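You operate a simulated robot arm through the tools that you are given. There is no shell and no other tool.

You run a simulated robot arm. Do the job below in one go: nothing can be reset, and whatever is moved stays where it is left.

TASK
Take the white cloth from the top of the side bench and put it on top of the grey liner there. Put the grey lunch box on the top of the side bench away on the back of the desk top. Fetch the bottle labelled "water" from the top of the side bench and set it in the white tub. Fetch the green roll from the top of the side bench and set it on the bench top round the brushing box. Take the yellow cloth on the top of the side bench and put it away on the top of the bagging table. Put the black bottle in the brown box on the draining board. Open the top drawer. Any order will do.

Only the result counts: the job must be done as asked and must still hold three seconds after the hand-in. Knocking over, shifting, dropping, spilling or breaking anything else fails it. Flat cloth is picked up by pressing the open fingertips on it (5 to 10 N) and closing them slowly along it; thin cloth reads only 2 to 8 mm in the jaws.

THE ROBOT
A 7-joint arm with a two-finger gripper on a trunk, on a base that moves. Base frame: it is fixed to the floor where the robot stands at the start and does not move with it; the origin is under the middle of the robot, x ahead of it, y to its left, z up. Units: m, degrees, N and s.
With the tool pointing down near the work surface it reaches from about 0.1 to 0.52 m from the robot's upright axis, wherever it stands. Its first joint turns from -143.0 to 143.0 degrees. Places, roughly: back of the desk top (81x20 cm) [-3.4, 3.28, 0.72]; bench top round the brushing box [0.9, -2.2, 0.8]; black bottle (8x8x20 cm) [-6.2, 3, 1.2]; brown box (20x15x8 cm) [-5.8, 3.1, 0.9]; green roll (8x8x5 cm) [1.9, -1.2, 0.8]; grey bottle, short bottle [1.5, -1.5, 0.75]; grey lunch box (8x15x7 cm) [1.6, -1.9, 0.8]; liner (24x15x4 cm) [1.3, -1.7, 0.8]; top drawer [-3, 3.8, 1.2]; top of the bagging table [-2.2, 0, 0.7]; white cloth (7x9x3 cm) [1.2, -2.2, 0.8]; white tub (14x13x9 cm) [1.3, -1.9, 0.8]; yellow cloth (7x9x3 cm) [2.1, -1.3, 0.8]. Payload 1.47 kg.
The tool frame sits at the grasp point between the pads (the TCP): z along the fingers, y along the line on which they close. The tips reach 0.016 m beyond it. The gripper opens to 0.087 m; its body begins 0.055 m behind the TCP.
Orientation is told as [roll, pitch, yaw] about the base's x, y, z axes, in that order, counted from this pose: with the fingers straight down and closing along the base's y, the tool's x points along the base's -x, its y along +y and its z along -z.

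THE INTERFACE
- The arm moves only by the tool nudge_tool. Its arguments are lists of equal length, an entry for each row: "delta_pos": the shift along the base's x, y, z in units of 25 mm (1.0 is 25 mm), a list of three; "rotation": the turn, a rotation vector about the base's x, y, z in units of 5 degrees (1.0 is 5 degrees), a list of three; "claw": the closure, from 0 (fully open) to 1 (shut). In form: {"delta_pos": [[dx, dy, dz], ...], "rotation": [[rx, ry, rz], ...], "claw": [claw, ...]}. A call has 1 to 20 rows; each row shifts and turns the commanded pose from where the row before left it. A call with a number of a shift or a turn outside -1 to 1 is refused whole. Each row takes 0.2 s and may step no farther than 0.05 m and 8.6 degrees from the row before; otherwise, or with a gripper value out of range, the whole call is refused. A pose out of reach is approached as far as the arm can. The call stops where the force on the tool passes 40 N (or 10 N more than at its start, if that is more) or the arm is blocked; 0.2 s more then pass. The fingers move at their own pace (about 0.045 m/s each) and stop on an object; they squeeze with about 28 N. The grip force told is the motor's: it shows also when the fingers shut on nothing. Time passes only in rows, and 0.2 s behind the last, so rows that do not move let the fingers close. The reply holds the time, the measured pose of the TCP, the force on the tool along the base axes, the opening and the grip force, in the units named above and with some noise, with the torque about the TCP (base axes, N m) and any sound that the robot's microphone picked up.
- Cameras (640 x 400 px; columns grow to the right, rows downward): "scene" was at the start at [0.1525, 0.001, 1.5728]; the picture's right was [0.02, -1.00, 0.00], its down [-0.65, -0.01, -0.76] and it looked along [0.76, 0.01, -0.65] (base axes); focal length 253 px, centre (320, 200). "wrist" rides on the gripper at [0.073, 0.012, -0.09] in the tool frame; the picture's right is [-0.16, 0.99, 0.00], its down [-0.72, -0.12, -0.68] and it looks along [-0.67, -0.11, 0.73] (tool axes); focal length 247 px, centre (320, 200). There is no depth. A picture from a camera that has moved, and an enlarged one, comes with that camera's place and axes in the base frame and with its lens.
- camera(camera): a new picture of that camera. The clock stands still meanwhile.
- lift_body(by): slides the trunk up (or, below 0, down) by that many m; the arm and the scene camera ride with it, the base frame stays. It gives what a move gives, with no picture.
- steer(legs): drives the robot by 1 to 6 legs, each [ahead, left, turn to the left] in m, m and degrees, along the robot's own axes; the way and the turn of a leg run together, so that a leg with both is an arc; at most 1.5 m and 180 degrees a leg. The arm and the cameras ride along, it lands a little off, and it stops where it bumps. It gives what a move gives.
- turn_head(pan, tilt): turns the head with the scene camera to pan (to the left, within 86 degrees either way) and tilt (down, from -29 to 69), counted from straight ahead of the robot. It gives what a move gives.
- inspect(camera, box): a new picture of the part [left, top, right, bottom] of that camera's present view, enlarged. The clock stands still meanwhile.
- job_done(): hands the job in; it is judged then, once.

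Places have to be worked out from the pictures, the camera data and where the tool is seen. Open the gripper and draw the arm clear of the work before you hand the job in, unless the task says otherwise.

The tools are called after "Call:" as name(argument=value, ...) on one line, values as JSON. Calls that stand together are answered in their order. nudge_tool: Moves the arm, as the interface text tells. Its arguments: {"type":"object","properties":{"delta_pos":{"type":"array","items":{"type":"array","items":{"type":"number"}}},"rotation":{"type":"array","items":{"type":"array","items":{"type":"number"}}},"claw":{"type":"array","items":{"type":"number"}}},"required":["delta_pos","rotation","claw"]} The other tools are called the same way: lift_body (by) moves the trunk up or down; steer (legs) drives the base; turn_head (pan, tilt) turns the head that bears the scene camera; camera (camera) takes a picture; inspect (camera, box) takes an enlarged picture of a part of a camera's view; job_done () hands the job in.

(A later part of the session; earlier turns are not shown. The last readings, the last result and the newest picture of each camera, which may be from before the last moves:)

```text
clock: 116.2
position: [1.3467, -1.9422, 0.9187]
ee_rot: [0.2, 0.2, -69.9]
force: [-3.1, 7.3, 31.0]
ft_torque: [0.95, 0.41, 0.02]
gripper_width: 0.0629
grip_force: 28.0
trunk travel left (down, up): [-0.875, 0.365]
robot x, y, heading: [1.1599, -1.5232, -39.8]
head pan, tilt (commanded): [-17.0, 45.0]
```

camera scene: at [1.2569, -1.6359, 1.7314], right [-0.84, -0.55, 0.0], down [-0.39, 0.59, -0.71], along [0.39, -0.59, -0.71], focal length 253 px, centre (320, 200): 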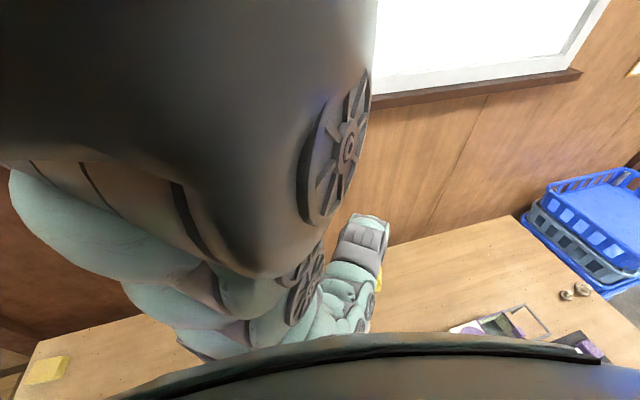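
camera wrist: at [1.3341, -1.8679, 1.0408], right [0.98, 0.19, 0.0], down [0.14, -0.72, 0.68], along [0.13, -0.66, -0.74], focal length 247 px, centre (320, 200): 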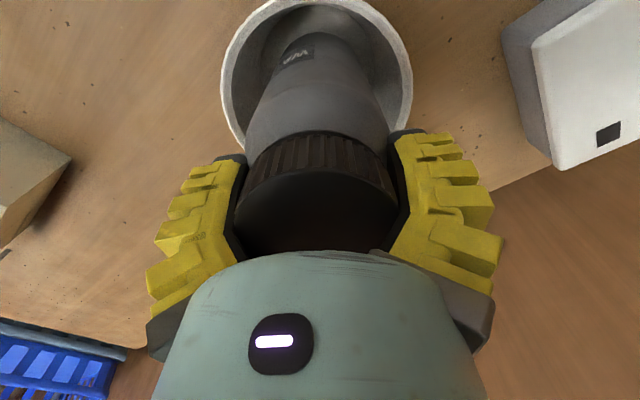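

The bottle base is on the tub floor (31 N at z=0.919). I relieve the load by 1 mm, open slowly and rise.

Call:
nudge_tool(delta_pos=[[0, 0, 0.04], [0, 0, 0], [0, 0, 0], [0, 0, 0], [0, 0, 0], [0, 0, 0], [0, 0, 0], [0, 0, 0], [0, 0, 0.1], [0, 0, 0.2], [0, 0, 0.4], [0, 0, 0.6], [0, 0, 0.8], [0, 0, 0]], rotation=[[0, 0, 0], [0, 0, 0], [0, 0, 0], [0, 0, 0], [0, 0, 0], [0, 0, 0], [0, 0, 0], [0, 0, 0], [0, 0, 0], [0, 0, 0], [0, 0, 0], [0, 0, 0], [0, 0, 0], [0, 0, 0]], claw=[0.5, 0.25, 0.2, 0.15, 0.1, 0.05, 0, 0, 0, 0, 0, 0, 0, 0])

Call:
camera(camera="wrist")

```text
clock: 119.2
position: [1.347, -1.9407, 0.9698]
ee_rot: [0.2, 0.2, -69.9]
force: [-0.7, -0.4, -0.1]
ft_torque: [-0.06, 0.03, 0.01]
gripper_width: 0.0867
grip_force: 0.2
trunk travel left (down, up): [-0.875, 0.365]
robot x, y, heading: [1.1616, -1.5239, -40.1]
head pan, tilt (commanded): [-17.0, 45.0]
```

```text
taken
camera wrist: at [1.3336, -1.8678, 1.0606], right [0.98, 0.19, 0.0], down [0.14, -0.72, 0.68], along [0.13, -0.66, -0.74], focal length 247 px, centre (320, 200)
```

wrist: 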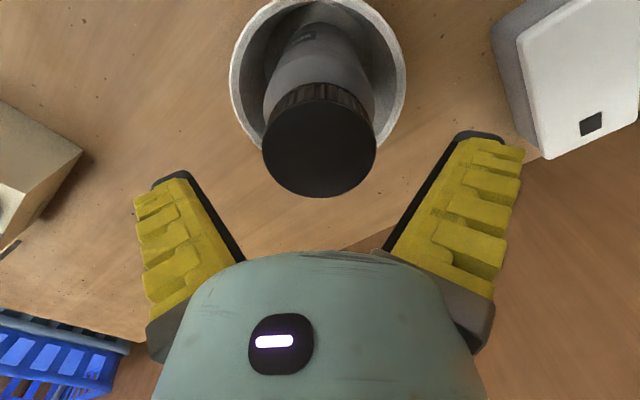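

The water bottle stands upright in the tub. Next I raise the trunk and drive left to the green roll and yellow cloth end of the bench.

Call:
lift_body(by=0.15)

Call:
steer(legs=[[0, 0.6, 0]])

Call:
camera(camera="wrist")

Call:
camera(camera="scene")

```text
clock: 121.0
position: [1.347, -1.9429, 1.1207]
ee_rot: [0.3, 0.2, -69.9]
force: [0.3, 0.2, -0.2]
ft_torque: [-0.01, 0.02, -0.01]
gripper_width: 0.087
grip_force: 0.0
trunk travel left (down, up): [-1.025, 0.215]
robot x, y, heading: [1.1607, -1.5267, -40.0]
head pan, tilt (commanded): [-17.0, 45.0]
```

```text
clock: 124.4
position: [1.7412, -1.469, 1.1208]
ee_rot: [0.2, 0.1, -69.4]
force: [0.0, 0.0, 1.1]
ft_torque: [0.0, 0.01, 0.0]
gripper_width: 0.087
grip_force: 0.0
trunk travel left (down, up): [-1.025, 0.215]
robot x, y, heading: [1.5514, -1.0497, -39.5]
head pan, tilt (commanded): [-17.0, 45.0]
```

```text
taken
camera wrist: at [1.7276, -1.3951, 1.2106], right [0.98, 0.2, 0.0], down [0.14, -0.72, 0.68], along [0.14, -0.66, -0.74], focal length 247 px, centre (320, 200)
```

wrist: 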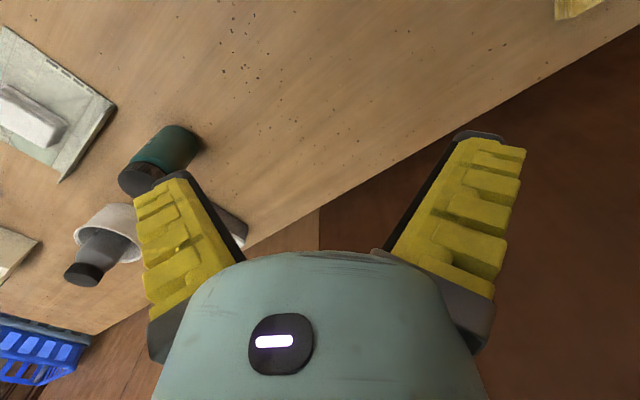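

```text
taken
camera scene: at [1.6491, -1.1637, 1.6914], right [-0.83, -0.55, 0.0], down [-0.39, 0.59, -0.71], along [0.39, -0.59, -0.71], focal length 253 px, centre (320, 200)
```

scene: 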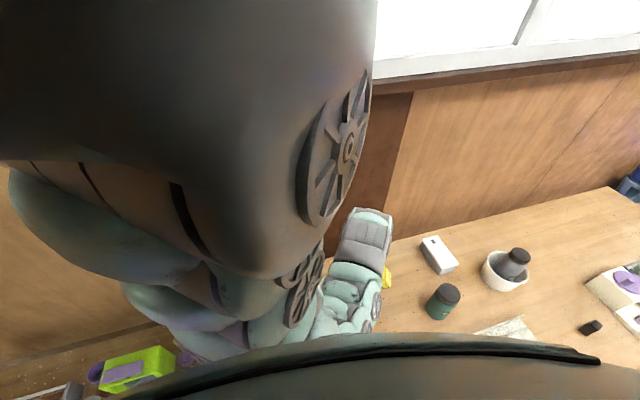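

The tool is clear and the small table with the lime box is at the left. I move the tool above the green roll at about (1.918, -1.207), turning back to yaw -40°.

Call:
nudge_tool(delta_pos=[[0.59, 0.873, 0], [0.59, 0.873, 0], [0.59, 0.873, 0], [0.59, 0.873, 0], [0.59, 0.873, 0], [0.59, 0.873, 0], [0.59, 0.873, 0], [0.59, 0.873, 0], [0.59, 0.873, 0], [0.59, 0.873, 0], [0.59, 0.873, 0], [0.59, 0.873, 0], [0, 0, 0]], rotation=[[0, 0, 0.5], [0, 0, 0.5], [0, 0, 0.5], [0, 0, 0.5], [0, 0, 0.5], [0, 0, 0.5], [0, 0, 0.5], [0, 0, 0.5], [0, 0, 0.5], [0, 0, 0.5], [0, 0, 0.5], [0, 0, 0.5], [0, 0, 0]], claw=[0, 0, 0, 0, 0, 0, 0, 0, 0, 0, 0, 0, 0])

Call:
camera(camera="wrist")

```text
clock: 127.2
position: [1.9215, -1.2065, 1.1209]
ee_rot: [0.2, 0.2, -39.5]
force: [0.8, 0.2, 0.0]
ft_torque: [0.01, -0.01, 0.01]
gripper_width: 0.087
grip_force: 0.1
trunk travel left (down, up): [-1.025, 0.215]
robot x, y, heading: [1.5513, -1.0493, -39.5]
head pan, tilt (commanded): [-17.0, 45.0]
```

```text
taken
camera wrist: at [1.8728, -1.1491, 1.2109], right [0.75, 0.66, 0.0], down [0.49, -0.55, 0.68], along [0.45, -0.51, -0.74], focal length 247 px, centre (320, 200)
```

wrist: 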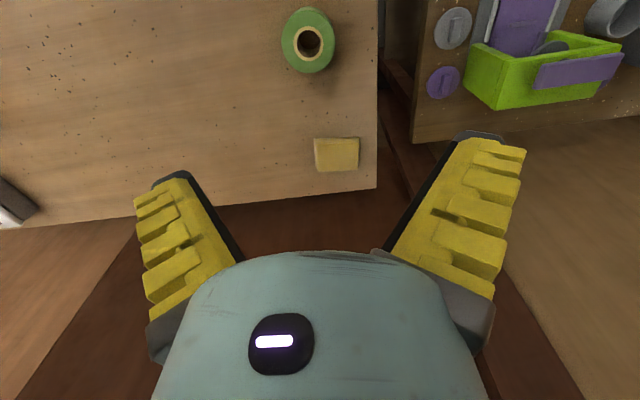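

Now the roll and the yellow cloth are clearly visible; I zoom in on them to judge their shape and size.

Call:
inspect(camera="wrist", box=[240, 0, 400, 100])

Call:
inspect(camera="wrist", box=[260, 110, 420, 210])

```text
4.00 times, centred on (320, 50) of wrist
camera zoom: at [1.8728, -1.1491, 1.2109], right [0.75, 0.66, 0.0], down [0.49, -0.55, 0.68], along [0.45, -0.51, -0.74], focal length 988 px, centre (320, 800)
```

zoom: 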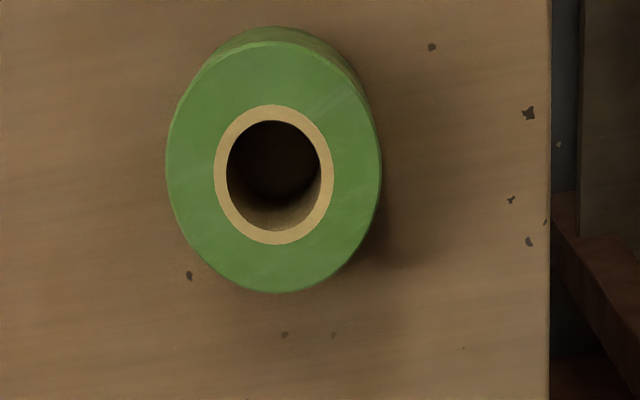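

```text
4.00 times, centred on (340, 160) of wrist
camera zoom: at [1.8728, -1.1491, 1.2109], right [0.75, 0.66, 0.0], down [0.49, -0.55, 0.68], along [0.45, -0.51, -0.74], focal length 988 px, centre (240, 360)
```

zoom: 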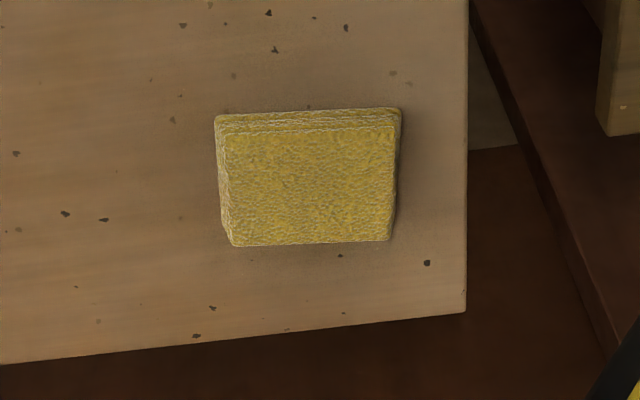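

The roll is about 7.5 cm across and 5 cm tall, centred near (1.911, -1.219). The yellow cloth is at about (2.076, -1.332). I centre over the roll and lower the trunk 0.22 m.

Call:
nudge_tool(delta_pos=[[-0.4, -0.49, 0], [0, 0, 0], [0, 0, 0]], rotation=[[0, 0, 0], [0, 0, 0], [0, 0, 0]], claw=[0, 0, 0])

Call:
lift_body(by=-0.22)

Call:
camera(camera="wrist")

```text
clock: 128.0
position: [1.9091, -1.2185, 1.12]
ee_rot: [0.1, 0.2, -39.5]
force: [0.6, 0.3, 0.1]
ft_torque: [-0.01, 0.0, 0.02]
gripper_width: 0.087
grip_force: 0.1
trunk travel left (down, up): [-1.025, 0.215]
robot x, y, heading: [1.5531, -1.0512, -39.6]
head pan, tilt (commanded): [-17.0, 45.0]
```

```text
clock: 130.3
position: [1.9088, -1.2194, 0.8996]
ee_rot: [0.2, 0.1, -39.5]
force: [-0.7, 0.3, 0.1]
ft_torque: [-0.04, -0.01, 0.02]
gripper_width: 0.0871
grip_force: 0.1
trunk travel left (down, up): [-0.805, 0.435]
robot x, y, heading: [1.5545, -1.0492, -39.4]
head pan, tilt (commanded): [-17.0, 45.0]
```

```text
taken
camera wrist: at [1.8609, -1.1619, 0.99], right [0.75, 0.66, 0.0], down [0.49, -0.55, 0.68], along [0.45, -0.51, -0.74], focal length 247 px, centre (320, 200)
```

wrist: 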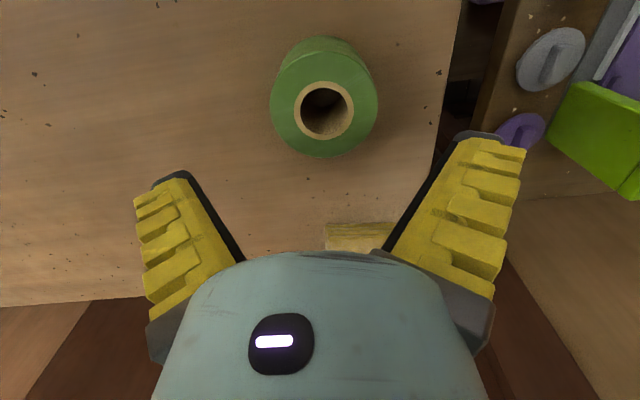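

The roll is centred within about 3 mm, with its top near z=0.82. I trim that and descend to z≈0.825.

Call:
nudge_tool(delta_pos=[[0.08, 0.09, -0.6], [0, 0, -0.6], [0, 0, -0.6], [0, 0, -0.6], [0, 0, -0.6], [0, 0, 0]], rotation=[[0, 0, 0], [0, 0, 0], [0, 0, 0], [0, 0, 0], [0, 0, 0], [0, 0, 0]], claw=[0, 0, 0, 0, 0, 0])

Call:
camera(camera="wrist")

```text
clock: 131.7
position: [1.9114, -1.2178, 0.8251]
ee_rot: [0.2, 0.1, -39.5]
force: [-0.9, 0.5, 0.8]
ft_torque: [0.02, -0.01, 0.0]
gripper_width: 0.087
grip_force: 0.1
trunk travel left (down, up): [-0.805, 0.435]
robot x, y, heading: [1.5525, -1.0511, -39.5]
head pan, tilt (commanded): [-17.0, 45.0]
```

```text
taken
camera wrist: at [1.8635, -1.1603, 0.9157], right [0.75, 0.66, 0.0], down [0.48, -0.55, 0.68], along [0.45, -0.51, -0.73], focal length 247 px, centre (320, 200)
```

wrist: 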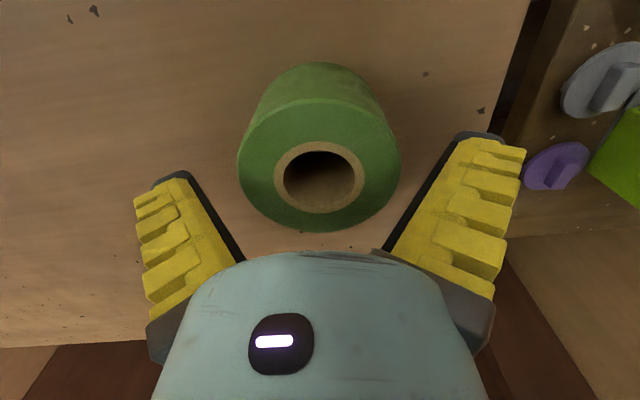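

The roll's top is about level with the TCP and well centred. I go down in small steps until the fingers start to wedge.

Call:
nudge_tool(delta_pos=[[0, 0, -0.15], [0, 0, -0.15], [0, 0, -0.15], [0, 0, 0]], rotation=[[0, 0, 0], [0, 0, 0], [0, 0, 0], [0, 0, 0]], claw=[0, 0, 0, 0])

```text
clock: 132.7
position: [1.9113, -1.2146, 0.8125]
ee_rot: [0.1, 0.2, -39.4]
force: [0.0, 0.8, -0.4]
ft_torque: [-0.01, 0.02, 0.0]
gripper_width: 0.0871
grip_force: 0.1
trunk travel left (down, up): [-0.805, 0.435]
robot x, y, heading: [1.5534, -1.0501, -39.4]
head pan, tilt (commanded): [-17.0, 45.0]
```

There is no contact yet, so I go down another 6 mm carefully.

Call:
nudge_tool(delta_pos=[[0, 0, -0.08], [0, 0, -0.08], [0, 0, -0.08], [0, 0, 0]], rotation=[[0, 0, 0], [0, 0, 0], [0, 0, 0], [0, 0, 0]], claw=[0, 0, 0, 0])

Call:
camera(camera="wrist")

```text
clock: 133.7
position: [1.9108, -1.2162, 0.8072]
ee_rot: [0.2, 0.2, -39.5]
force: [-0.5, 0.9, 0.7]
ft_torque: [0.0, 0.02, 0.03]
gripper_width: 0.087
grip_force: 0.0
trunk travel left (down, up): [-0.805, 0.435]
robot x, y, heading: [1.5531, -1.0512, -39.4]
head pan, tilt (commanded): [-17.0, 45.0]
```

```text
taken
camera wrist: at [1.8633, -1.1593, 0.8969], right [0.75, 0.66, 0.0], down [0.49, -0.55, 0.68], along [0.45, -0.51, -0.74], focal length 247 px, centre (320, 200)
```

wrist: 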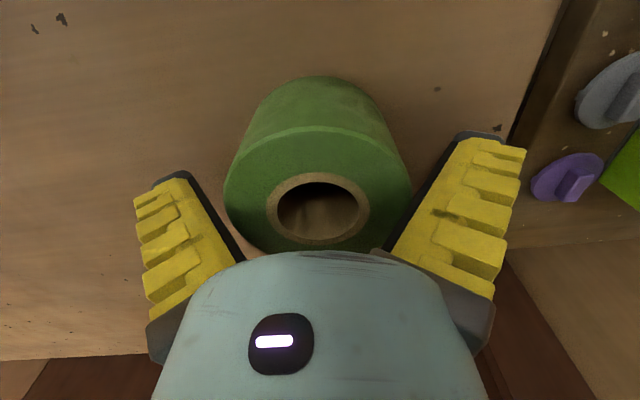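

Still free on both sides. I go down another 4 mm, then close slowly.

Call:
nudge_tool(delta_pos=[[0, 0, -0.08], [0, 0, -0.08], [0, 0, 0], [0, 0, 0], [0, 0, 0], [0, 0, 0], [0, 0, 0], [0, 0, 0], [0, 0, 0]], rotation=[[0, 0, 0], [0, 0, 0], [0, 0, 0], [0, 0, 0], [0, 0, 0], [0, 0, 0], [0, 0, 0], [0, 0, 0], [0, 0, 0]], claw=[0, 0, 0.04, 0.08, 0.12, 0.16, 0.2, 0.25, 0.3])

Call:
camera(camera="wrist")

```text
clock: 135.7
position: [1.9113, -1.2168, 0.8032]
ee_rot: [0.2, 0.2, -39.5]
force: [-0.6, -0.2, 0.5]
ft_torque: [0.0, -0.05, 0.02]
gripper_width: 0.0832
grip_force: 27.9
trunk travel left (down, up): [-0.805, 0.435]
robot x, y, heading: [1.5516, -1.0544, -39.4]
head pan, tilt (commanded): [-17.0, 45.0]
```

```text
taken
camera wrist: at [1.8641, -1.1594, 0.8929], right [0.75, 0.66, 0.0], down [0.49, -0.55, 0.68], along [0.45, -0.51, -0.74], focal length 247 px, centre (320, 200)
```

wrist: 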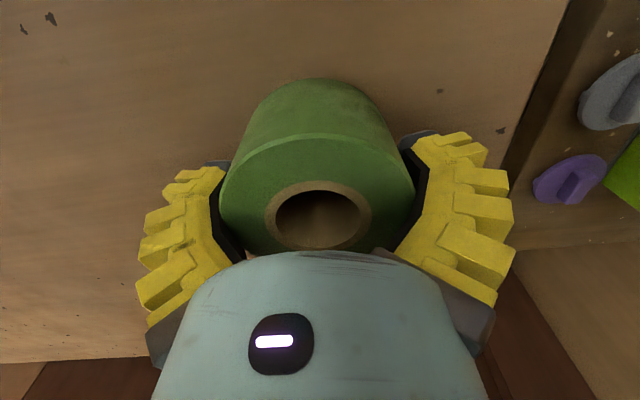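

The jaws hold the roll at 83 mm with the fingers curling round it and no vertical load. I lift slowly.

Call:
nudge_tool(delta_pos=[[0, 0, 0.08], [0, 0, 0.08], [0, 0, 0.1], [0, 0, 0.1], [0, 0, 0.15], [0, 0, 0.2], [0, 0, 0.2], [0, 0, 0.2], [0, 0, 0]], rotation=[[0, 0, 0], [0, 0, 0], [0, 0, 0], [0, 0, 0], [0, 0, 0], [0, 0, 0], [0, 0, 0], [0, 0, 0], [0, 0, 0]], claw=[0.3, 0.3, 0.3, 0.3, 0.3, 0.3, 0.3, 0.3, 0.3])

Call:
camera(camera="wrist")

```text
clock: 137.7
position: [1.911, -1.2169, 0.8315]
ee_rot: [0.3, 0.2, -39.5]
force: [0.0, 0.3, -1.3]
ft_torque: [-0.02, -0.03, 0.0]
gripper_width: 0.0759
grip_force: 27.9
trunk travel left (down, up): [-0.805, 0.435]
robot x, y, heading: [1.5518, -1.0481, -39.3]
head pan, tilt (commanded): [-17.0, 45.0]
```

```text
taken
camera wrist: at [1.8622, -1.1599, 0.9218], right [0.75, 0.66, 0.0], down [0.49, -0.55, 0.68], along [0.45, -0.51, -0.74], focal length 247 px, centre (320, 200)
```

wrist: 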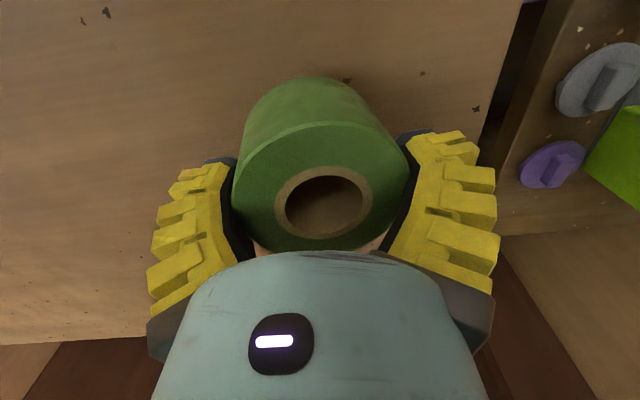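

The roll is off the bench but settled a bit lower in the grip with a slight tilt. I lift a little further to see whether the grip is stable.

Call:
nudge_tool(delta_pos=[[0, 0, 0.15], [0, 0, 0.2], [0, 0, 0.2], [0, 0, 0.2], [0, 0, 0.2], [0, 0, 0]], rotation=[[0, 0, 0], [0, 0, 0], [0, 0, 0], [0, 0, 0], [0, 0, 0], [0, 0, 0]], claw=[0.3, 0.3, 0.3, 0.3, 0.3, 0.3])

Call:
camera(camera="wrist")

```text
clock: 139.1
position: [1.9093, -1.2165, 0.8558]
ee_rot: [0.2, 0.1, -39.5]
force: [-0.6, 1.0, -1.4]
ft_torque: [0.0, 0.02, 0.02]
gripper_width: 0.0756
grip_force: 28.2
trunk travel left (down, up): [-0.805, 0.435]
robot x, y, heading: [1.5509, -1.0527, -39.6]
head pan, tilt (commanded): [-17.0, 45.0]
```

```text
taken
camera wrist: at [1.8624, -1.1601, 0.9456], right [0.75, 0.66, 0.0], down [0.49, -0.55, 0.68], along [0.45, -0.51, -0.74], focal length 247 px, centre (320, 200)
```

wrist: 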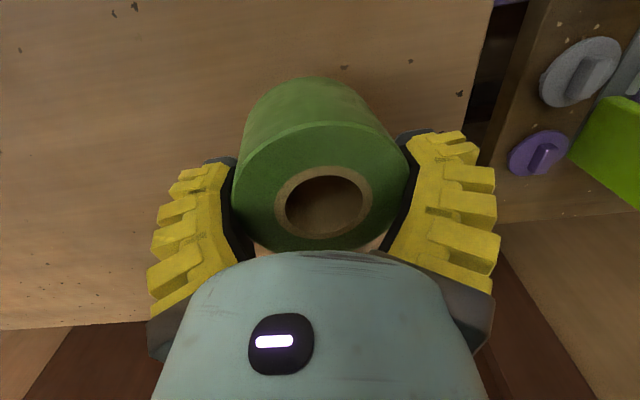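

The grip is stable. I raise the trunk 0.22 m so the roll clears the bottles and drive right 1.05 m toward the brushing box.

Call:
lift_body(by=0.24)

Call:
steer(legs=[[0, -1.05, 0]])

Call:
camera(camera="wrist")

Call:
camera(camera="scene")

```text
clock: 141.6
position: [1.9107, -1.2163, 1.0961]
ee_rot: [0.2, 0.2, -39.6]
force: [0.7, 0.0, -2.5]
ft_torque: [-0.03, -0.03, -0.02]
gripper_width: 0.0751
grip_force: 27.8
trunk travel left (down, up): [-1.045, 0.195]
robot x, y, heading: [1.5533, -1.0523, -39.4]
head pan, tilt (commanded): [-17.0, 45.0]
```

```text
clock: 147.2
position: [1.2318, -2.048, 1.0945]
ee_rot: [0.1, 0.2, -38.8]
force: [-1.0, -0.3, -1.1]
ft_torque: [0.0, 0.0, -0.02]
gripper_width: 0.0747
grip_force: 28.1
trunk travel left (down, up): [-1.045, 0.195]
robot x, y, heading: [0.8708, -1.8869, -38.8]
head pan, tilt (commanded): [-17.0, 45.0]
```

```text
taken
camera wrist: at [1.1836, -1.9929, 1.1856], right [0.74, 0.67, 0.0], down [0.49, -0.55, 0.68], along [0.46, -0.5, -0.74], focal length 247 px, centre (320, 200)
```

wrist: 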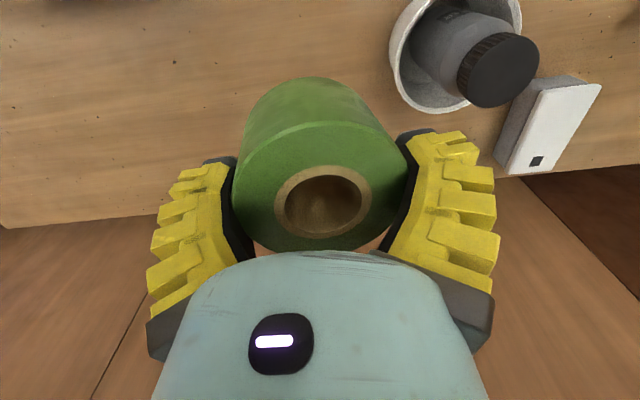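

```text
taken
camera scene: at [0.9703, -1.9992, 1.7114], right [-0.83, -0.56, 0.0], down [-0.4, 0.58, -0.71], along [0.4, -0.58, -0.71], focal length 253 px, centre (320, 200)
```

scene: 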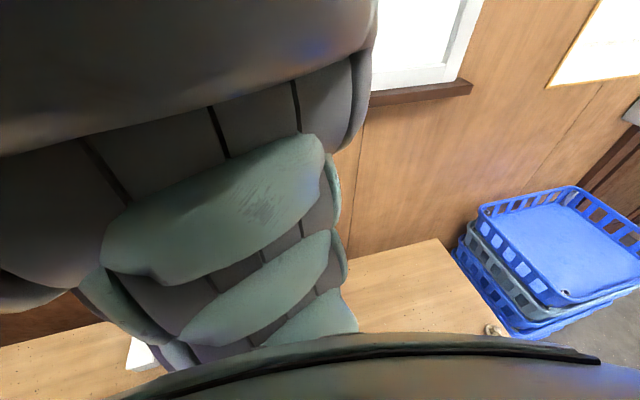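

The roll came along safely. I move the tool inward above the brushing box area to see the free space there.

Call:
nudge_tool(delta_pos=[[-0.5, -0.2, 0], [-0.975, -0.315, 0], [-0.975, -0.315, 0], [-0.975, -0.315, 0], [-0.975, -0.315, 0], [-0.975, -0.315, 0], [-0.975, -0.315, 0], [-0.975, -0.315, 0], [-0.975, -0.315, 0], [-0.975, -0.315, 0], [-0.975, -0.315, 0], [-0.8, -0.25, 0], [0, 0, 0]], rotation=[[0, 0, 0], [0, 0, 0], [0, 0, 0], [0, 0, 0], [0, 0, 0], [0, 0, 0], [0, 0, 0], [0, 0, 0], [0, 0, 0], [0, 0, 0], [0, 0, 0], [0, 0, 0], [0, 0, 0]], claw=[0.3, 0.3, 0.3, 0.3, 0.3, 0.3, 0.3, 0.3, 0.3, 0.3, 0.3, 0.3, 0.3])

Call:
camera(camera="wrist")

```text
clock: 150.2
position: [0.9996, -2.2571, 1.1285]
ee_rot: [-6.0, -12.8, -39.6]
force: [0.6, 0.0, -0.9]
ft_torque: [0.02, 0.0, 0.0]
gripper_width: 0.0747
grip_force: 28.0
trunk travel left (down, up): [-1.045, 0.195]
robot x, y, heading: [0.8724, -1.8872, -38.7]
head pan, tilt (commanded): [-17.0, 45.0]
stopped in row 13: the arm was blocked; the commanded pose is now the measured one
```

```text
taken
camera wrist: at [0.9445, -2.1816, 1.1973], right [0.76, 0.64, -0.07], down [0.4, -0.38, 0.83], along [0.51, -0.66, -0.55], focal length 247 px, centre (320, 200)
```

wrist: 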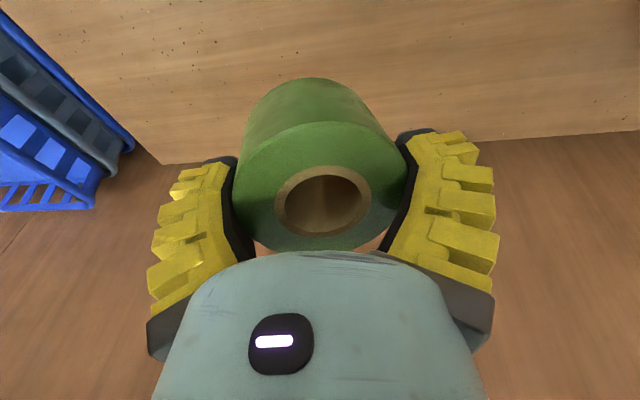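

The arm got blocked near my own body and tilted the tool, but the roll is held and the bench behind the brushing box is free. I recentre the head, straighten the tool and move to about (1.015, -2.272).

Call:
turn_head(pan=0, tilt=40)

Call:
nudge_tool(delta_pos=[[0.2, -0.2, 0], [0.2, -0.2, 0], [0.2, -0.2, 0], [0, 0, 0]], rotation=[[0.853, 0.403, 0], [0.853, 0.403, 0], [0.853, 0.403, 0], [0, 0, 0]], claw=[0.3, 0.3, 0.3, 0.3])

Call:
camera(camera="wrist")

```text
clock: 151.0
position: [1.0001, -2.2565, 1.128]
ee_rot: [-6.0, -12.6, -39.3]
force: [-0.1, -0.5, -1.0]
ft_torque: [0.01, -0.01, -0.01]
gripper_width: 0.0748
grip_force: 28.1
trunk travel left (down, up): [-1.045, 0.195]
robot x, y, heading: [0.8741, -1.8884, -38.6]
head pan, tilt (commanded): [0.0, 40.0]
```

```text
clock: 152.0
position: [1.0116, -2.2672, 1.1281]
ee_rot: [0.1, 0.5, -40.1]
force: [0.3, -0.5, -1.4]
ft_torque: [0.0, 0.01, 0.0]
gripper_width: 0.0747
grip_force: 27.7
trunk travel left (down, up): [-1.045, 0.195]
robot x, y, heading: [0.8727, -1.8867, -38.7]
head pan, tilt (commanded): [0.0, 40.0]
```

```text
taken
camera wrist: at [0.9653, -2.2102, 1.2172], right [0.76, 0.65, 0.0], down [0.49, -0.56, 0.67], along [0.44, -0.51, -0.74], focal length 247 px, centre (320, 200)
```

wrist: 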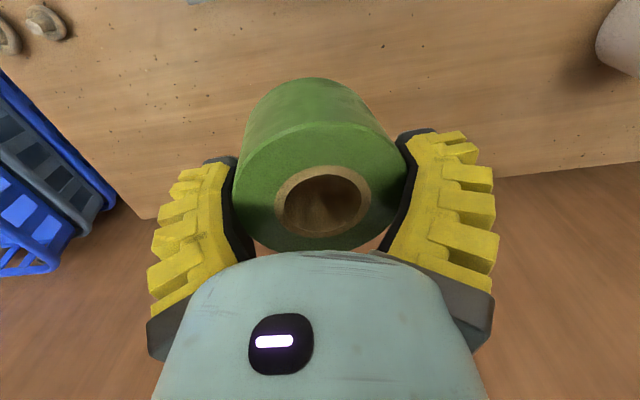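

The landing spot is clear, with only a corner of the basket far to the left. I lower the trunk 0.26 m, then finish with small steps.

Call:
lift_body(by=-0.26)

Call:
camera(camera="wrist")

```text
clock: 154.7
position: [1.0123, -2.2674, 0.8674]
ee_rot: [0.0, 0.5, -40.0]
force: [0.2, 1.0, -1.7]
ft_torque: [0.0, -0.01, -0.02]
gripper_width: 0.0745
grip_force: 27.6
trunk travel left (down, up): [-0.785, 0.455]
robot x, y, heading: [0.875, -1.8874, -38.7]
head pan, tilt (commanded): [0.0, 40.0]
```

```text
taken
camera wrist: at [0.9656, -2.2106, 0.9573], right [0.76, 0.65, 0.0], down [0.48, -0.56, 0.67], along [0.44, -0.51, -0.74], focal length 247 px, centre (320, 200)
```

wrist: 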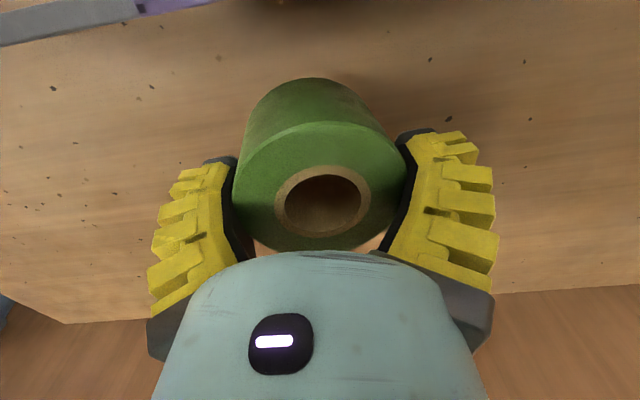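

The area under the roll is clear. I lower in small steps to the bench.

Call:
nudge_tool(delta_pos=[[0, 0, -0.3], [0, 0, -0.3], [0, 0, -0.3], [0, 0, -0.2], [0, 0, -0.2], [0, 0, -0.15], [0, 0, -0.1], [0, 0, 0]], rotation=[[0, 0, 0], [0, 0, 0], [0, 0, 0], [0, 0, 0], [0, 0, 0], [0, 0, 0], [0, 0, 0], [0, 0, 0]], claw=[0.3, 0.3, 0.3, 0.3, 0.3, 0.3, 0.3, 0.3])

```text
clock: 156.4
position: [1.0128, -2.2677, 0.8273]
ee_rot: [0.1, 0.4, -40.1]
force: [0.2, 0.2, -0.6]
ft_torque: [0.0, 0.01, 0.0]
gripper_width: 0.0743
grip_force: 28.1
trunk travel left (down, up): [-0.785, 0.455]
robot x, y, heading: [0.8678, -1.8899, -38.7]
head pan, tilt (commanded): [0.0, 40.0]
```

No contact at z=0.827. I continue down in 2 mm steps.

Call:
nudge_tool(delta_pos=[[0, 0, -0.1], [0, 0, -0.1], [0, 0, -0.1], [0, 0, -0.08], [0, 0, -0.08], [0, 0, 0]], rotation=[[0, 0, 0], [0, 0, 0], [0, 0, 0], [0, 0, 0], [0, 0, 0], [0, 0, 0]], claw=[0.3, 0.3, 0.3, 0.3, 0.3, 0.3])

Call:
camera(camera="wrist")

```text
clock: 157.8
position: [1.0131, -2.268, 0.816]
ee_rot: [0.0, 0.5, -40.0]
force: [-0.3, -0.5, 6.9]
ft_torque: [0.23, -0.15, 0.05]
gripper_width: 0.0743
grip_force: 28.1
trunk travel left (down, up): [-0.785, 0.455]
robot x, y, heading: [0.8733, -1.8883, -38.7]
head pan, tilt (commanded): [0.0, 40.0]
```

```text
taken
camera wrist: at [0.9663, -2.2109, 0.9071], right [0.76, 0.66, 0.0], down [0.48, -0.56, 0.67], along [0.44, -0.51, -0.74], focal length 247 px, centre (320, 200)
```

wrist: 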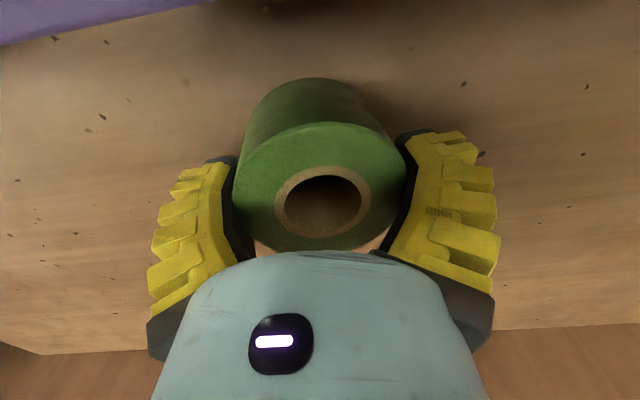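

The roll's lower edge just touched at 7 N. I press 2 mm more so it levels, then open slowly and rise.

Call:
nudge_tool(delta_pos=[[0, 0, -0.06], [0, 0, -0.04], [0, 0, 0]], rotation=[[0, 0, 0], [0, 0, 0], [0, 0, 0]], claw=[0.3, 0.3, 0.3])

Call:
nudge_tool(delta_pos=[[0, 0, 0], [0, 0, 0], [0, 0, 0], [0, 0, 0], [0, 0, 0], [0, 0, 0.1], [0, 0, 0.2], [0, 0, 0.4], [0, 0, 0.6], [0, 0, 0.8], [0, 0, 0]], rotation=[[0, 0, 0], [0, 0, 0], [0, 0, 0], [0, 0, 0], [0, 0, 0], [0, 0, 0], [0, 0, 0], [0, 0, 0], [0, 0, 0], [0, 0, 0], [0, 0, 0]], claw=[0.12, 0.08, 0.04, 0, 0, 0, 0, 0, 0, 0, 0])

Call:
camera(camera="wrist")

```text
clock: 158.7
position: [1.0122, -2.2693, 0.8147]
ee_rot: [0.0, 0.4, -40.1]
force: [-3.0, 0.3, 22.2]
ft_torque: [0.62, -0.36, 0.09]
gripper_width: 0.0752
grip_force: 27.9
trunk travel left (down, up): [-0.785, 0.455]
robot x, y, heading: [0.8715, -1.8899, -38.6]
head pan, tilt (commanded): [0.0, 40.0]
```

```text
clock: 161.1
position: [1.012, -2.2682, 0.8683]
ee_rot: [0.0, 0.5, -40.0]
force: [-1.0, -0.2, 0.8]
ft_torque: [0.0, 0.01, -0.01]
gripper_width: 0.0868
grip_force: 0.1
trunk travel left (down, up): [-0.785, 0.455]
robot x, y, heading: [0.871, -1.8874, -38.8]
head pan, tilt (commanded): [0.0, 40.0]
```

```text
taken
camera wrist: at [0.9661, -2.2109, 0.9587], right [0.76, 0.65, 0.0], down [0.48, -0.56, 0.67], along [0.44, -0.51, -0.74], focal length 247 px, centre (320, 200)
```

wrist: 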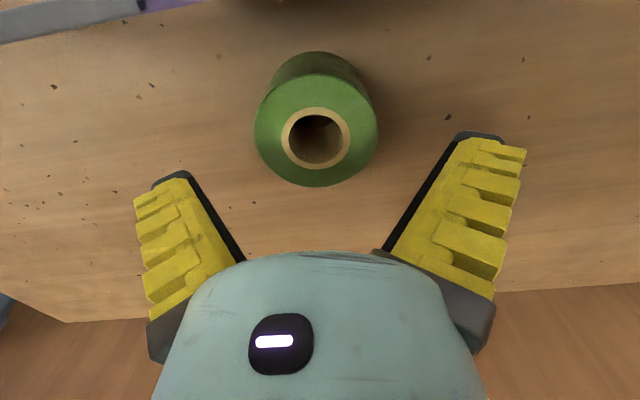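

The roll stands upright on the bench beside the brushing box. I raise the trunk and tilt the camera down to check the surroundings.

Call:
lift_body(by=0.26)

Call:
nudge_tool(delta_pos=[[0, 0, 0], [0, 0, 0], [0, 0, 0], [0, 0, 0], [0, 0, 0], [0, 0, 0], [0, 0, 0]], rotation=[[0.643, 0.766, 0], [0.643, 0.766, 0], [0.643, 0.766, 0], [0.643, 0.766, 0], [0.643, 0.766, 0], [0.643, 0.766, 0], [0, 0, 0]], claw=[0, 0, 0, 0, 0, 0, 0])

Call:
camera(camera="wrist")

```text
clock: 163.7
position: [1.0127, -2.2689, 1.1279]
ee_rot: [0.0, 0.5, -40.0]
force: [0.3, -0.2, 0.9]
ft_torque: [0.01, -0.01, -0.02]
gripper_width: 0.087
grip_force: 0.1
trunk travel left (down, up): [-1.045, 0.195]
robot x, y, heading: [0.8733, -1.8888, -38.6]
head pan, tilt (commanded): [0.0, 40.0]
```

```text
clock: 165.3
position: [1.0132, -2.2683, 1.1283]
ee_rot: [0.0, 30.6, -40.0]
force: [-0.2, 0.9, 0.3]
ft_torque: [-0.01, 0.01, -0.01]
gripper_width: 0.0871
grip_force: 0.1
trunk travel left (down, up): [-1.045, 0.195]
robot x, y, heading: [0.8745, -1.8894, -38.8]
head pan, tilt (commanded): [0.0, 40.0]
```

```text
taken
camera wrist: at [1.0076, -2.2463, 1.2434], right [0.74, 0.67, -0.08], down [0.67, -0.71, 0.22], along [0.09, -0.21, -0.97], focal length 247 px, centre (320, 200)
```

wrist: 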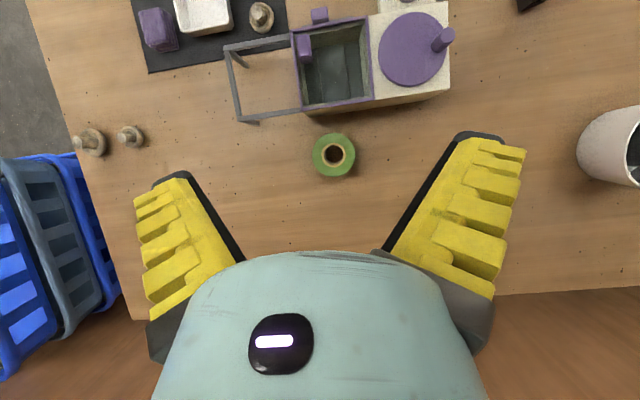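

The roll is right beside the brushing box with clear space round it. Next I move left to look at the grey lunch box from above.

Call:
steer(legs=[[0.05, 0.5, 0]])

Call:
camera(camera="wrist")

```text
clock: 168.2
position: [1.358, -1.9149, 1.1294]
ee_rot: [0.0, 30.5, -40.5]
force: [-0.6, 0.9, -0.4]
ft_torque: [-0.01, 0.01, -0.02]
gripper_width: 0.0871
grip_force: 0.1
trunk travel left (down, up): [-1.045, 0.195]
robot x, y, heading: [1.2228, -1.5344, -39.4]
head pan, tilt (commanded): [0.0, 40.0]
```

```text
taken
camera wrist: at [1.3543, -1.8935, 1.2434], right [0.74, 0.66, -0.08], down [0.66, -0.72, 0.22], along [0.09, -0.22, -0.97], focal length 247 px, centre (320, 200)
```

wrist: 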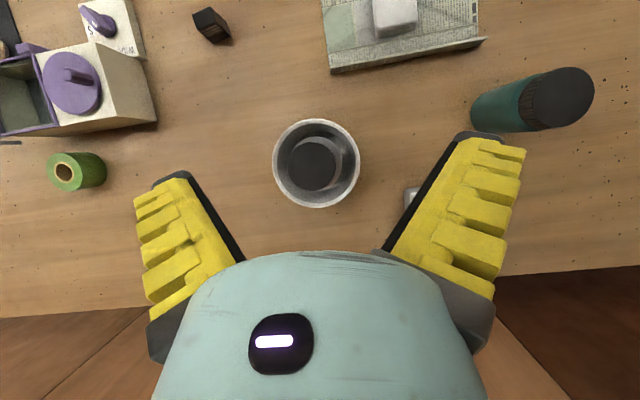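

The bottle stands centred in the tub. The lunch box is hidden behind the right finger, so I shift the tool left to see it.

Call:
nudge_tool(delta_pos=[[0.826, 0.978, 0], [0.826, 0.978, 0], [0.826, 0.978, 0], [0.826, 0.978, 0], [0.826, 0.978, 0], [0, 0, 0]], rotation=[[0, 0, 0], [0, 0, 0], [0, 0, 0], [0, 0, 0], [0, 0, 0], [0, 0, 0]], claw=[0, 0, 0, 0, 0, 0])

Call:
camera(camera="wrist")

```text
clock: 169.7
position: [1.4636, -1.7927, 1.1301]
ee_rot: [0.0, 30.5, -40.6]
force: [-0.3, 0.2, 0.3]
ft_torque: [0.01, 0.01, -0.01]
gripper_width: 0.0869
grip_force: 0.0
trunk travel left (down, up): [-1.045, 0.195]
robot x, y, heading: [1.221, -1.5326, -39.3]
head pan, tilt (commanded): [0.0, 40.0]
```

```text
taken
camera wrist: at [1.459, -1.7707, 1.2451], right [0.74, 0.66, -0.08], down [0.66, -0.72, 0.22], along [0.09, -0.22, -0.97], focal length 247 px, centre (320, 200)
```

wrist: 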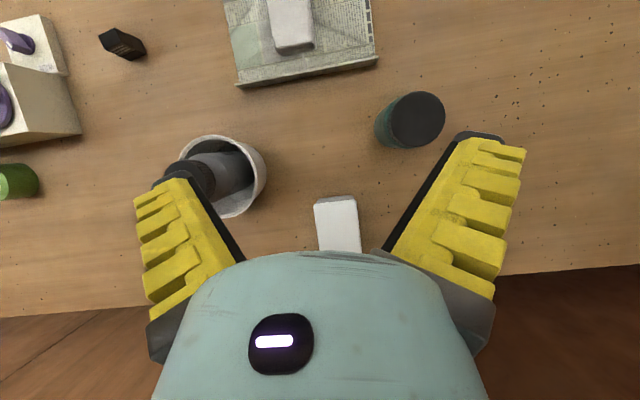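

The lunch box's near end shows, about 7 cm wide across the bench direction. I level the tool to see the whole box.

Call:
nudge_tool(delta_pos=[[0, 0, 0], [0, 0, 0], [0, 0, 0], [0, 0, 0], [0, 0, 0], [0, 0, 0], [0, 0, 0]], rotation=[[-0.651, -0.759, 0], [-0.651, -0.759, 0], [-0.651, -0.759, 0], [-0.651, -0.759, 0], [-0.651, -0.759, 0], [-0.71, -0.83, 0], [0, 0, 0]], claw=[0, 0, 0, 0, 0, 0, 0])

Call:
camera(camera="wrist")

Call:
inspect(camera="wrist", box=[270, 90, 430, 190])

```text
clock: 171.2
position: [1.4683, -1.8033, 1.1336]
ee_rot: [-0.5, -1.4, -39.4]
force: [-0.3, 0.3, -0.1]
ft_torque: [0.0, -0.02, 0.03]
gripper_width: 0.087
grip_force: 0.0
trunk travel left (down, up): [-1.045, 0.195]
robot x, y, heading: [1.222, -1.5346, -39.0]
head pan, tilt (commanded): [0.0, 40.0]
```

```text
taken
camera wrist: at [1.4211, -1.7443, 1.2207], right [0.75, 0.66, -0.01], down [0.48, -0.54, 0.7], along [0.46, -0.53, -0.72], focal length 247 px, centre (320, 200)
```

wrist: 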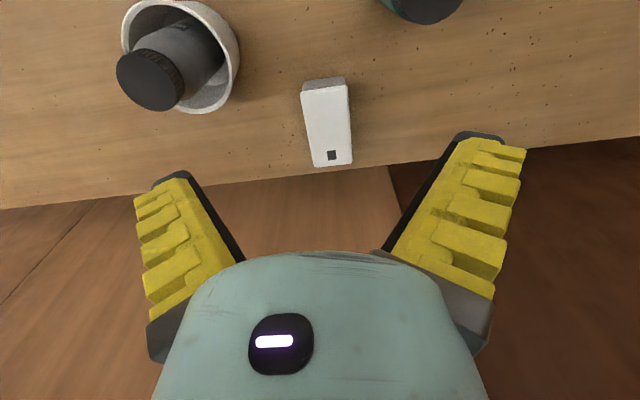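

```text
4.00 times, centred on (350, 140) of wrist
camera zoom: at [1.4211, -1.7443, 1.2207], right [0.75, 0.66, -0.01], down [0.48, -0.54, 0.7], along [0.46, -0.53, -0.72], focal length 988 px, centre (200, 440)
```

zoom: 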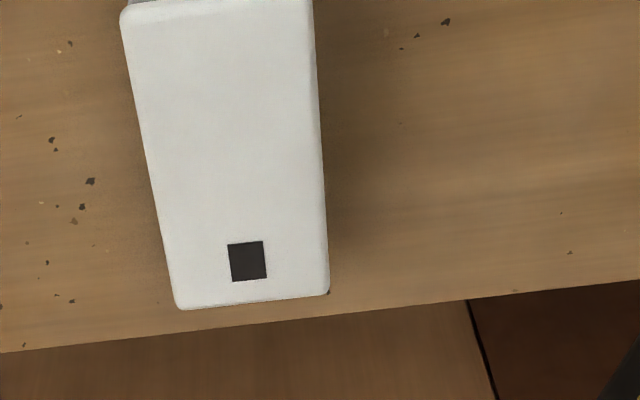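

I place the lunch box centre near (1.575, -1.893), about 7.3 cm wide, with its long axis pointing to the wall. I step 6 cm closer and put the tool above it.

Call:
steer(legs=[[0.06, 0, 0]])

Call:
nudge_tool(delta_pos=[[0.81, -0.67, 0], [0.81, -0.67, 0], [0.81, -0.67, 0], [0, 0, 0]], rotation=[[0.18, 0.22, -0.2], [0, 0, 0], [0, 0, 0], [0, 0, 0]], claw=[0, 0, 0, 0])

Call:
camera(camera="wrist")

```text
clock: 172.2
position: [1.5159, -1.8412, 1.1323]
ee_rot: [-0.6, -1.2, -40.1]
force: [-0.6, -0.1, -0.6]
ft_torque: [0.0, 0.0, -0.02]
gripper_width: 0.0873
grip_force: 0.0
trunk travel left (down, up): [-1.045, 0.195]
robot x, y, heading: [1.2654, -1.5751, -39.2]
head pan, tilt (commanded): [0.0, 40.0]
```

```text
clock: 173.2
position: [1.5756, -1.8945, 1.1312]
ee_rot: [-0.5, 0.2, -41.2]
force: [-0.6, 0.5, 0.6]
ft_torque: [0.03, 0.0, -0.02]
gripper_width: 0.0871
grip_force: 0.1
trunk travel left (down, up): [-1.045, 0.195]
robot x, y, heading: [1.2683, -1.5724, -39.3]
head pan, tilt (commanded): [0.0, 40.0]
```

```text
taken
camera wrist: at [1.5296, -1.8347, 1.2214], right [0.77, 0.64, -0.01], down [0.48, -0.56, 0.68], along [0.43, -0.53, -0.73], focal length 247 px, centre (320, 200)
```

wrist: 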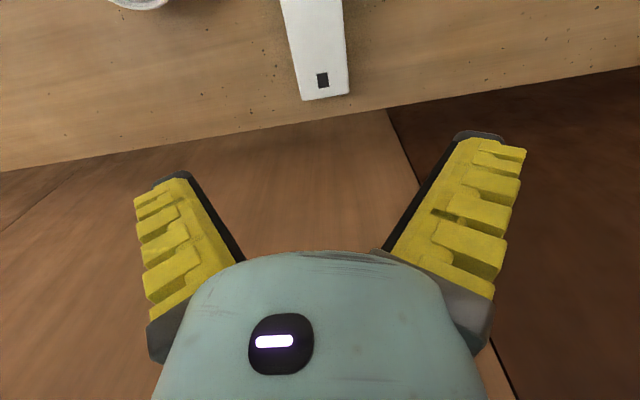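

The box is centred and aligned under the tool. I lower the trunk 0.22 m and check again.

Call:
lift_body(by=-0.22)

Call:
camera(camera="wrist")

```text
clock: 175.6
position: [1.5756, -1.8938, 0.9116]
ee_rot: [-0.5, 0.2, -41.1]
force: [-0.5, 0.4, -0.3]
ft_torque: [-0.01, 0.03, -0.01]
gripper_width: 0.0868
grip_force: 0.1
trunk travel left (down, up): [-0.825, 0.415]
robot x, y, heading: [1.2673, -1.5741, -39.2]
head pan, tilt (commanded): [0.0, 40.0]
```

```text
taken
camera wrist: at [1.5296, -1.8347, 1.0015], right [0.77, 0.64, -0.01], down [0.47, -0.56, 0.68], along [0.43, -0.53, -0.73], focal length 247 px, centre (320, 200)
```

wrist: 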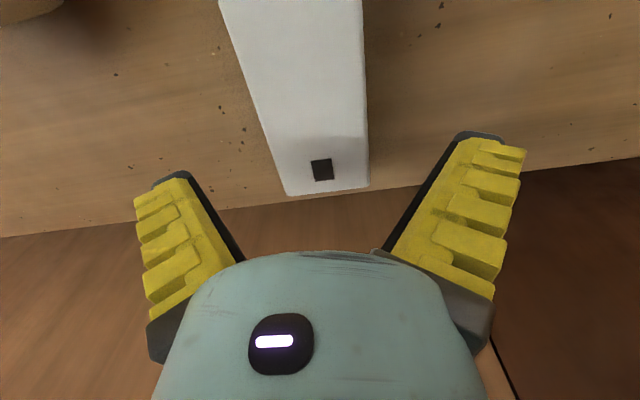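

The box is about 5 mm to the picture's left. I trim that and descend to z≈0.85.

Call:
nudge_tool(delta_pos=[[-0.13, -0.15, -0.5], [0, 0, -0.5], [0, 0, -0.5], [0, 0, -0.5], [0, 0, -0.4], [0, 0, 0]], rotation=[[0, 0, 0], [0, 0, 0], [0, 0, 0], [0, 0, 0], [0, 0, 0], [0, 0, 0]], claw=[0, 0, 0, 0, 0, 0])

Call:
camera(camera="wrist")

```text
clock: 176.9
position: [1.5737, -1.8978, 0.8506]
ee_rot: [-0.5, 0.2, -41.1]
force: [-1.1, -0.2, -0.5]
ft_torque: [0.01, 0.0, 0.03]
gripper_width: 0.087
grip_force: 0.1
trunk travel left (down, up): [-0.825, 0.415]
robot x, y, heading: [1.2643, -1.5698, -39.3]
head pan, tilt (commanded): [0.0, 40.0]
```

```text
taken
camera wrist: at [1.5275, -1.8385, 0.941], right [0.77, 0.64, -0.01], down [0.47, -0.56, 0.68], along [0.43, -0.53, -0.73], focal length 247 px, centre (320, 200)
```

wrist: 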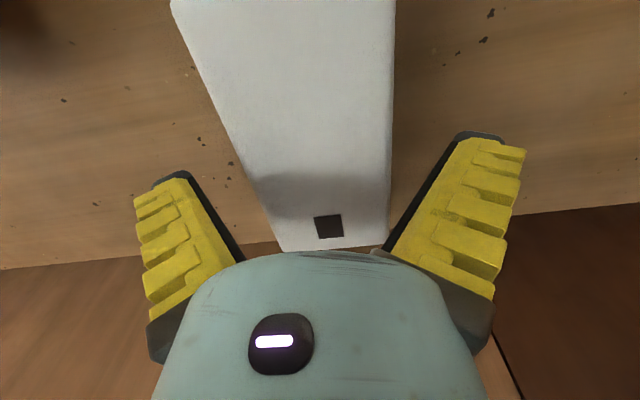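

The box is centred within 2 mm and 7.5 cm wide. I descend slowly until the fingers start to wedge.

Call:
nudge_tool(delta_pos=[[0, 0, -0.2], [0, 0, -0.2], [0, 0, -0.15], [0, 0, -0.1], [0, 0, -0.1], [0, 0, 0]], rotation=[[0, 0, 0], [0, 0, 0], [0, 0, 0], [0, 0, 0], [0, 0, 0], [0, 0, 0]], claw=[0, 0, 0, 0, 0, 0])

Call:
camera(camera="wrist")

```text
clock: 178.3
position: [1.5709, -1.8965, 0.8334]
ee_rot: [-0.4, 0.2, -41.1]
force: [0.9, 0.8, 0.9]
ft_torque: [0.01, 0.01, 0.02]
gripper_width: 0.0871
grip_force: 0.1
trunk travel left (down, up): [-0.825, 0.415]
robot x, y, heading: [1.2665, -1.5762, -39.4]
head pan, tilt (commanded): [0.0, 40.0]
```

```text
taken
camera wrist: at [1.5259, -1.8382, 0.9229], right [0.77, 0.64, -0.01], down [0.47, -0.56, 0.68], along [0.43, -0.53, -0.73], focal length 247 px, centre (320, 200)
```

wrist: 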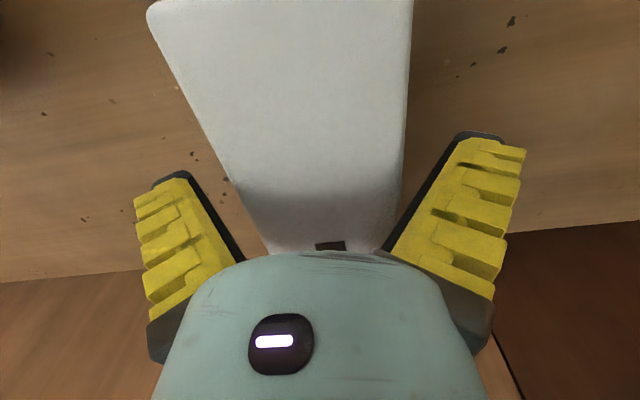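

Still free at z=0.833; I continue down a few more millimetres.

Call:
nudge_tool(delta_pos=[[0, 0, -0.1], [0, 0, -0.08], [0, 0, -0.08], [0, 0, -0.06], [0, 0, 0]], rotation=[[0, 0, 0], [0, 0, 0], [0, 0, 0], [0, 0, 0], [0, 0, 0]], claw=[0, 0, 0, 0, 0])

```text
clock: 179.6
position: [1.5722, -1.8963, 0.8241]
ee_rot: [-0.6, 0.2, -41.1]
force: [-0.3, 0.0, 0.5]
ft_torque: [-0.01, -0.02, -0.03]
gripper_width: 0.087
grip_force: 0.1
trunk travel left (down, up): [-0.825, 0.415]
robot x, y, heading: [1.2709, -1.568, -39.0]
head pan, tilt (commanded): [0.0, 40.0]
```

Call:
nudge_tool(delta_pos=[[0, 0, -0.08], [0, 0, -0.08], [0, 0, -0.06], [0, 0, -0.06], [0, 0, 0]], rotation=[[0, 0, 0], [0, 0, 0], [0, 0, 0], [0, 0, 0], [0, 0, 0]], claw=[0, 0, 0, 0, 0])

Call:
camera(camera="wrist")

```text
clock: 180.8
position: [1.5714, -1.8973, 0.8177]
ee_rot: [-0.5, 0.2, -41.1]
force: [0.7, 0.0, -0.1]
ft_torque: [0.0, 0.0, 0.0]
gripper_width: 0.087
grip_force: 0.0
trunk travel left (down, up): [-0.825, 0.415]
robot x, y, heading: [1.269, -1.5725, -39.0]
head pan, tilt (commanded): [0.0, 40.0]
```

```text
taken
camera wrist: at [1.5267, -1.8387, 0.9076], right [0.77, 0.64, -0.01], down [0.47, -0.56, 0.68], along [0.43, -0.53, -0.73], focal length 247 px, centre (320, 200)
```

wrist: 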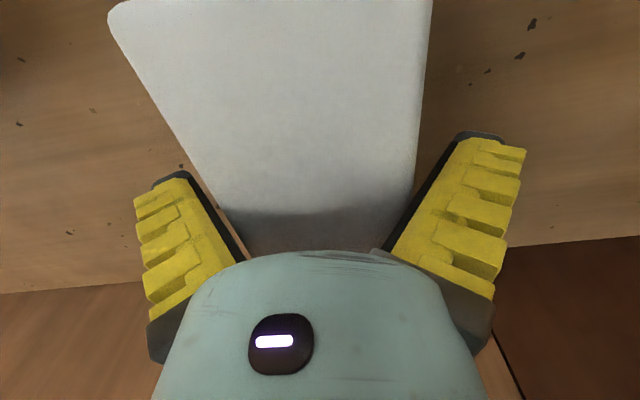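

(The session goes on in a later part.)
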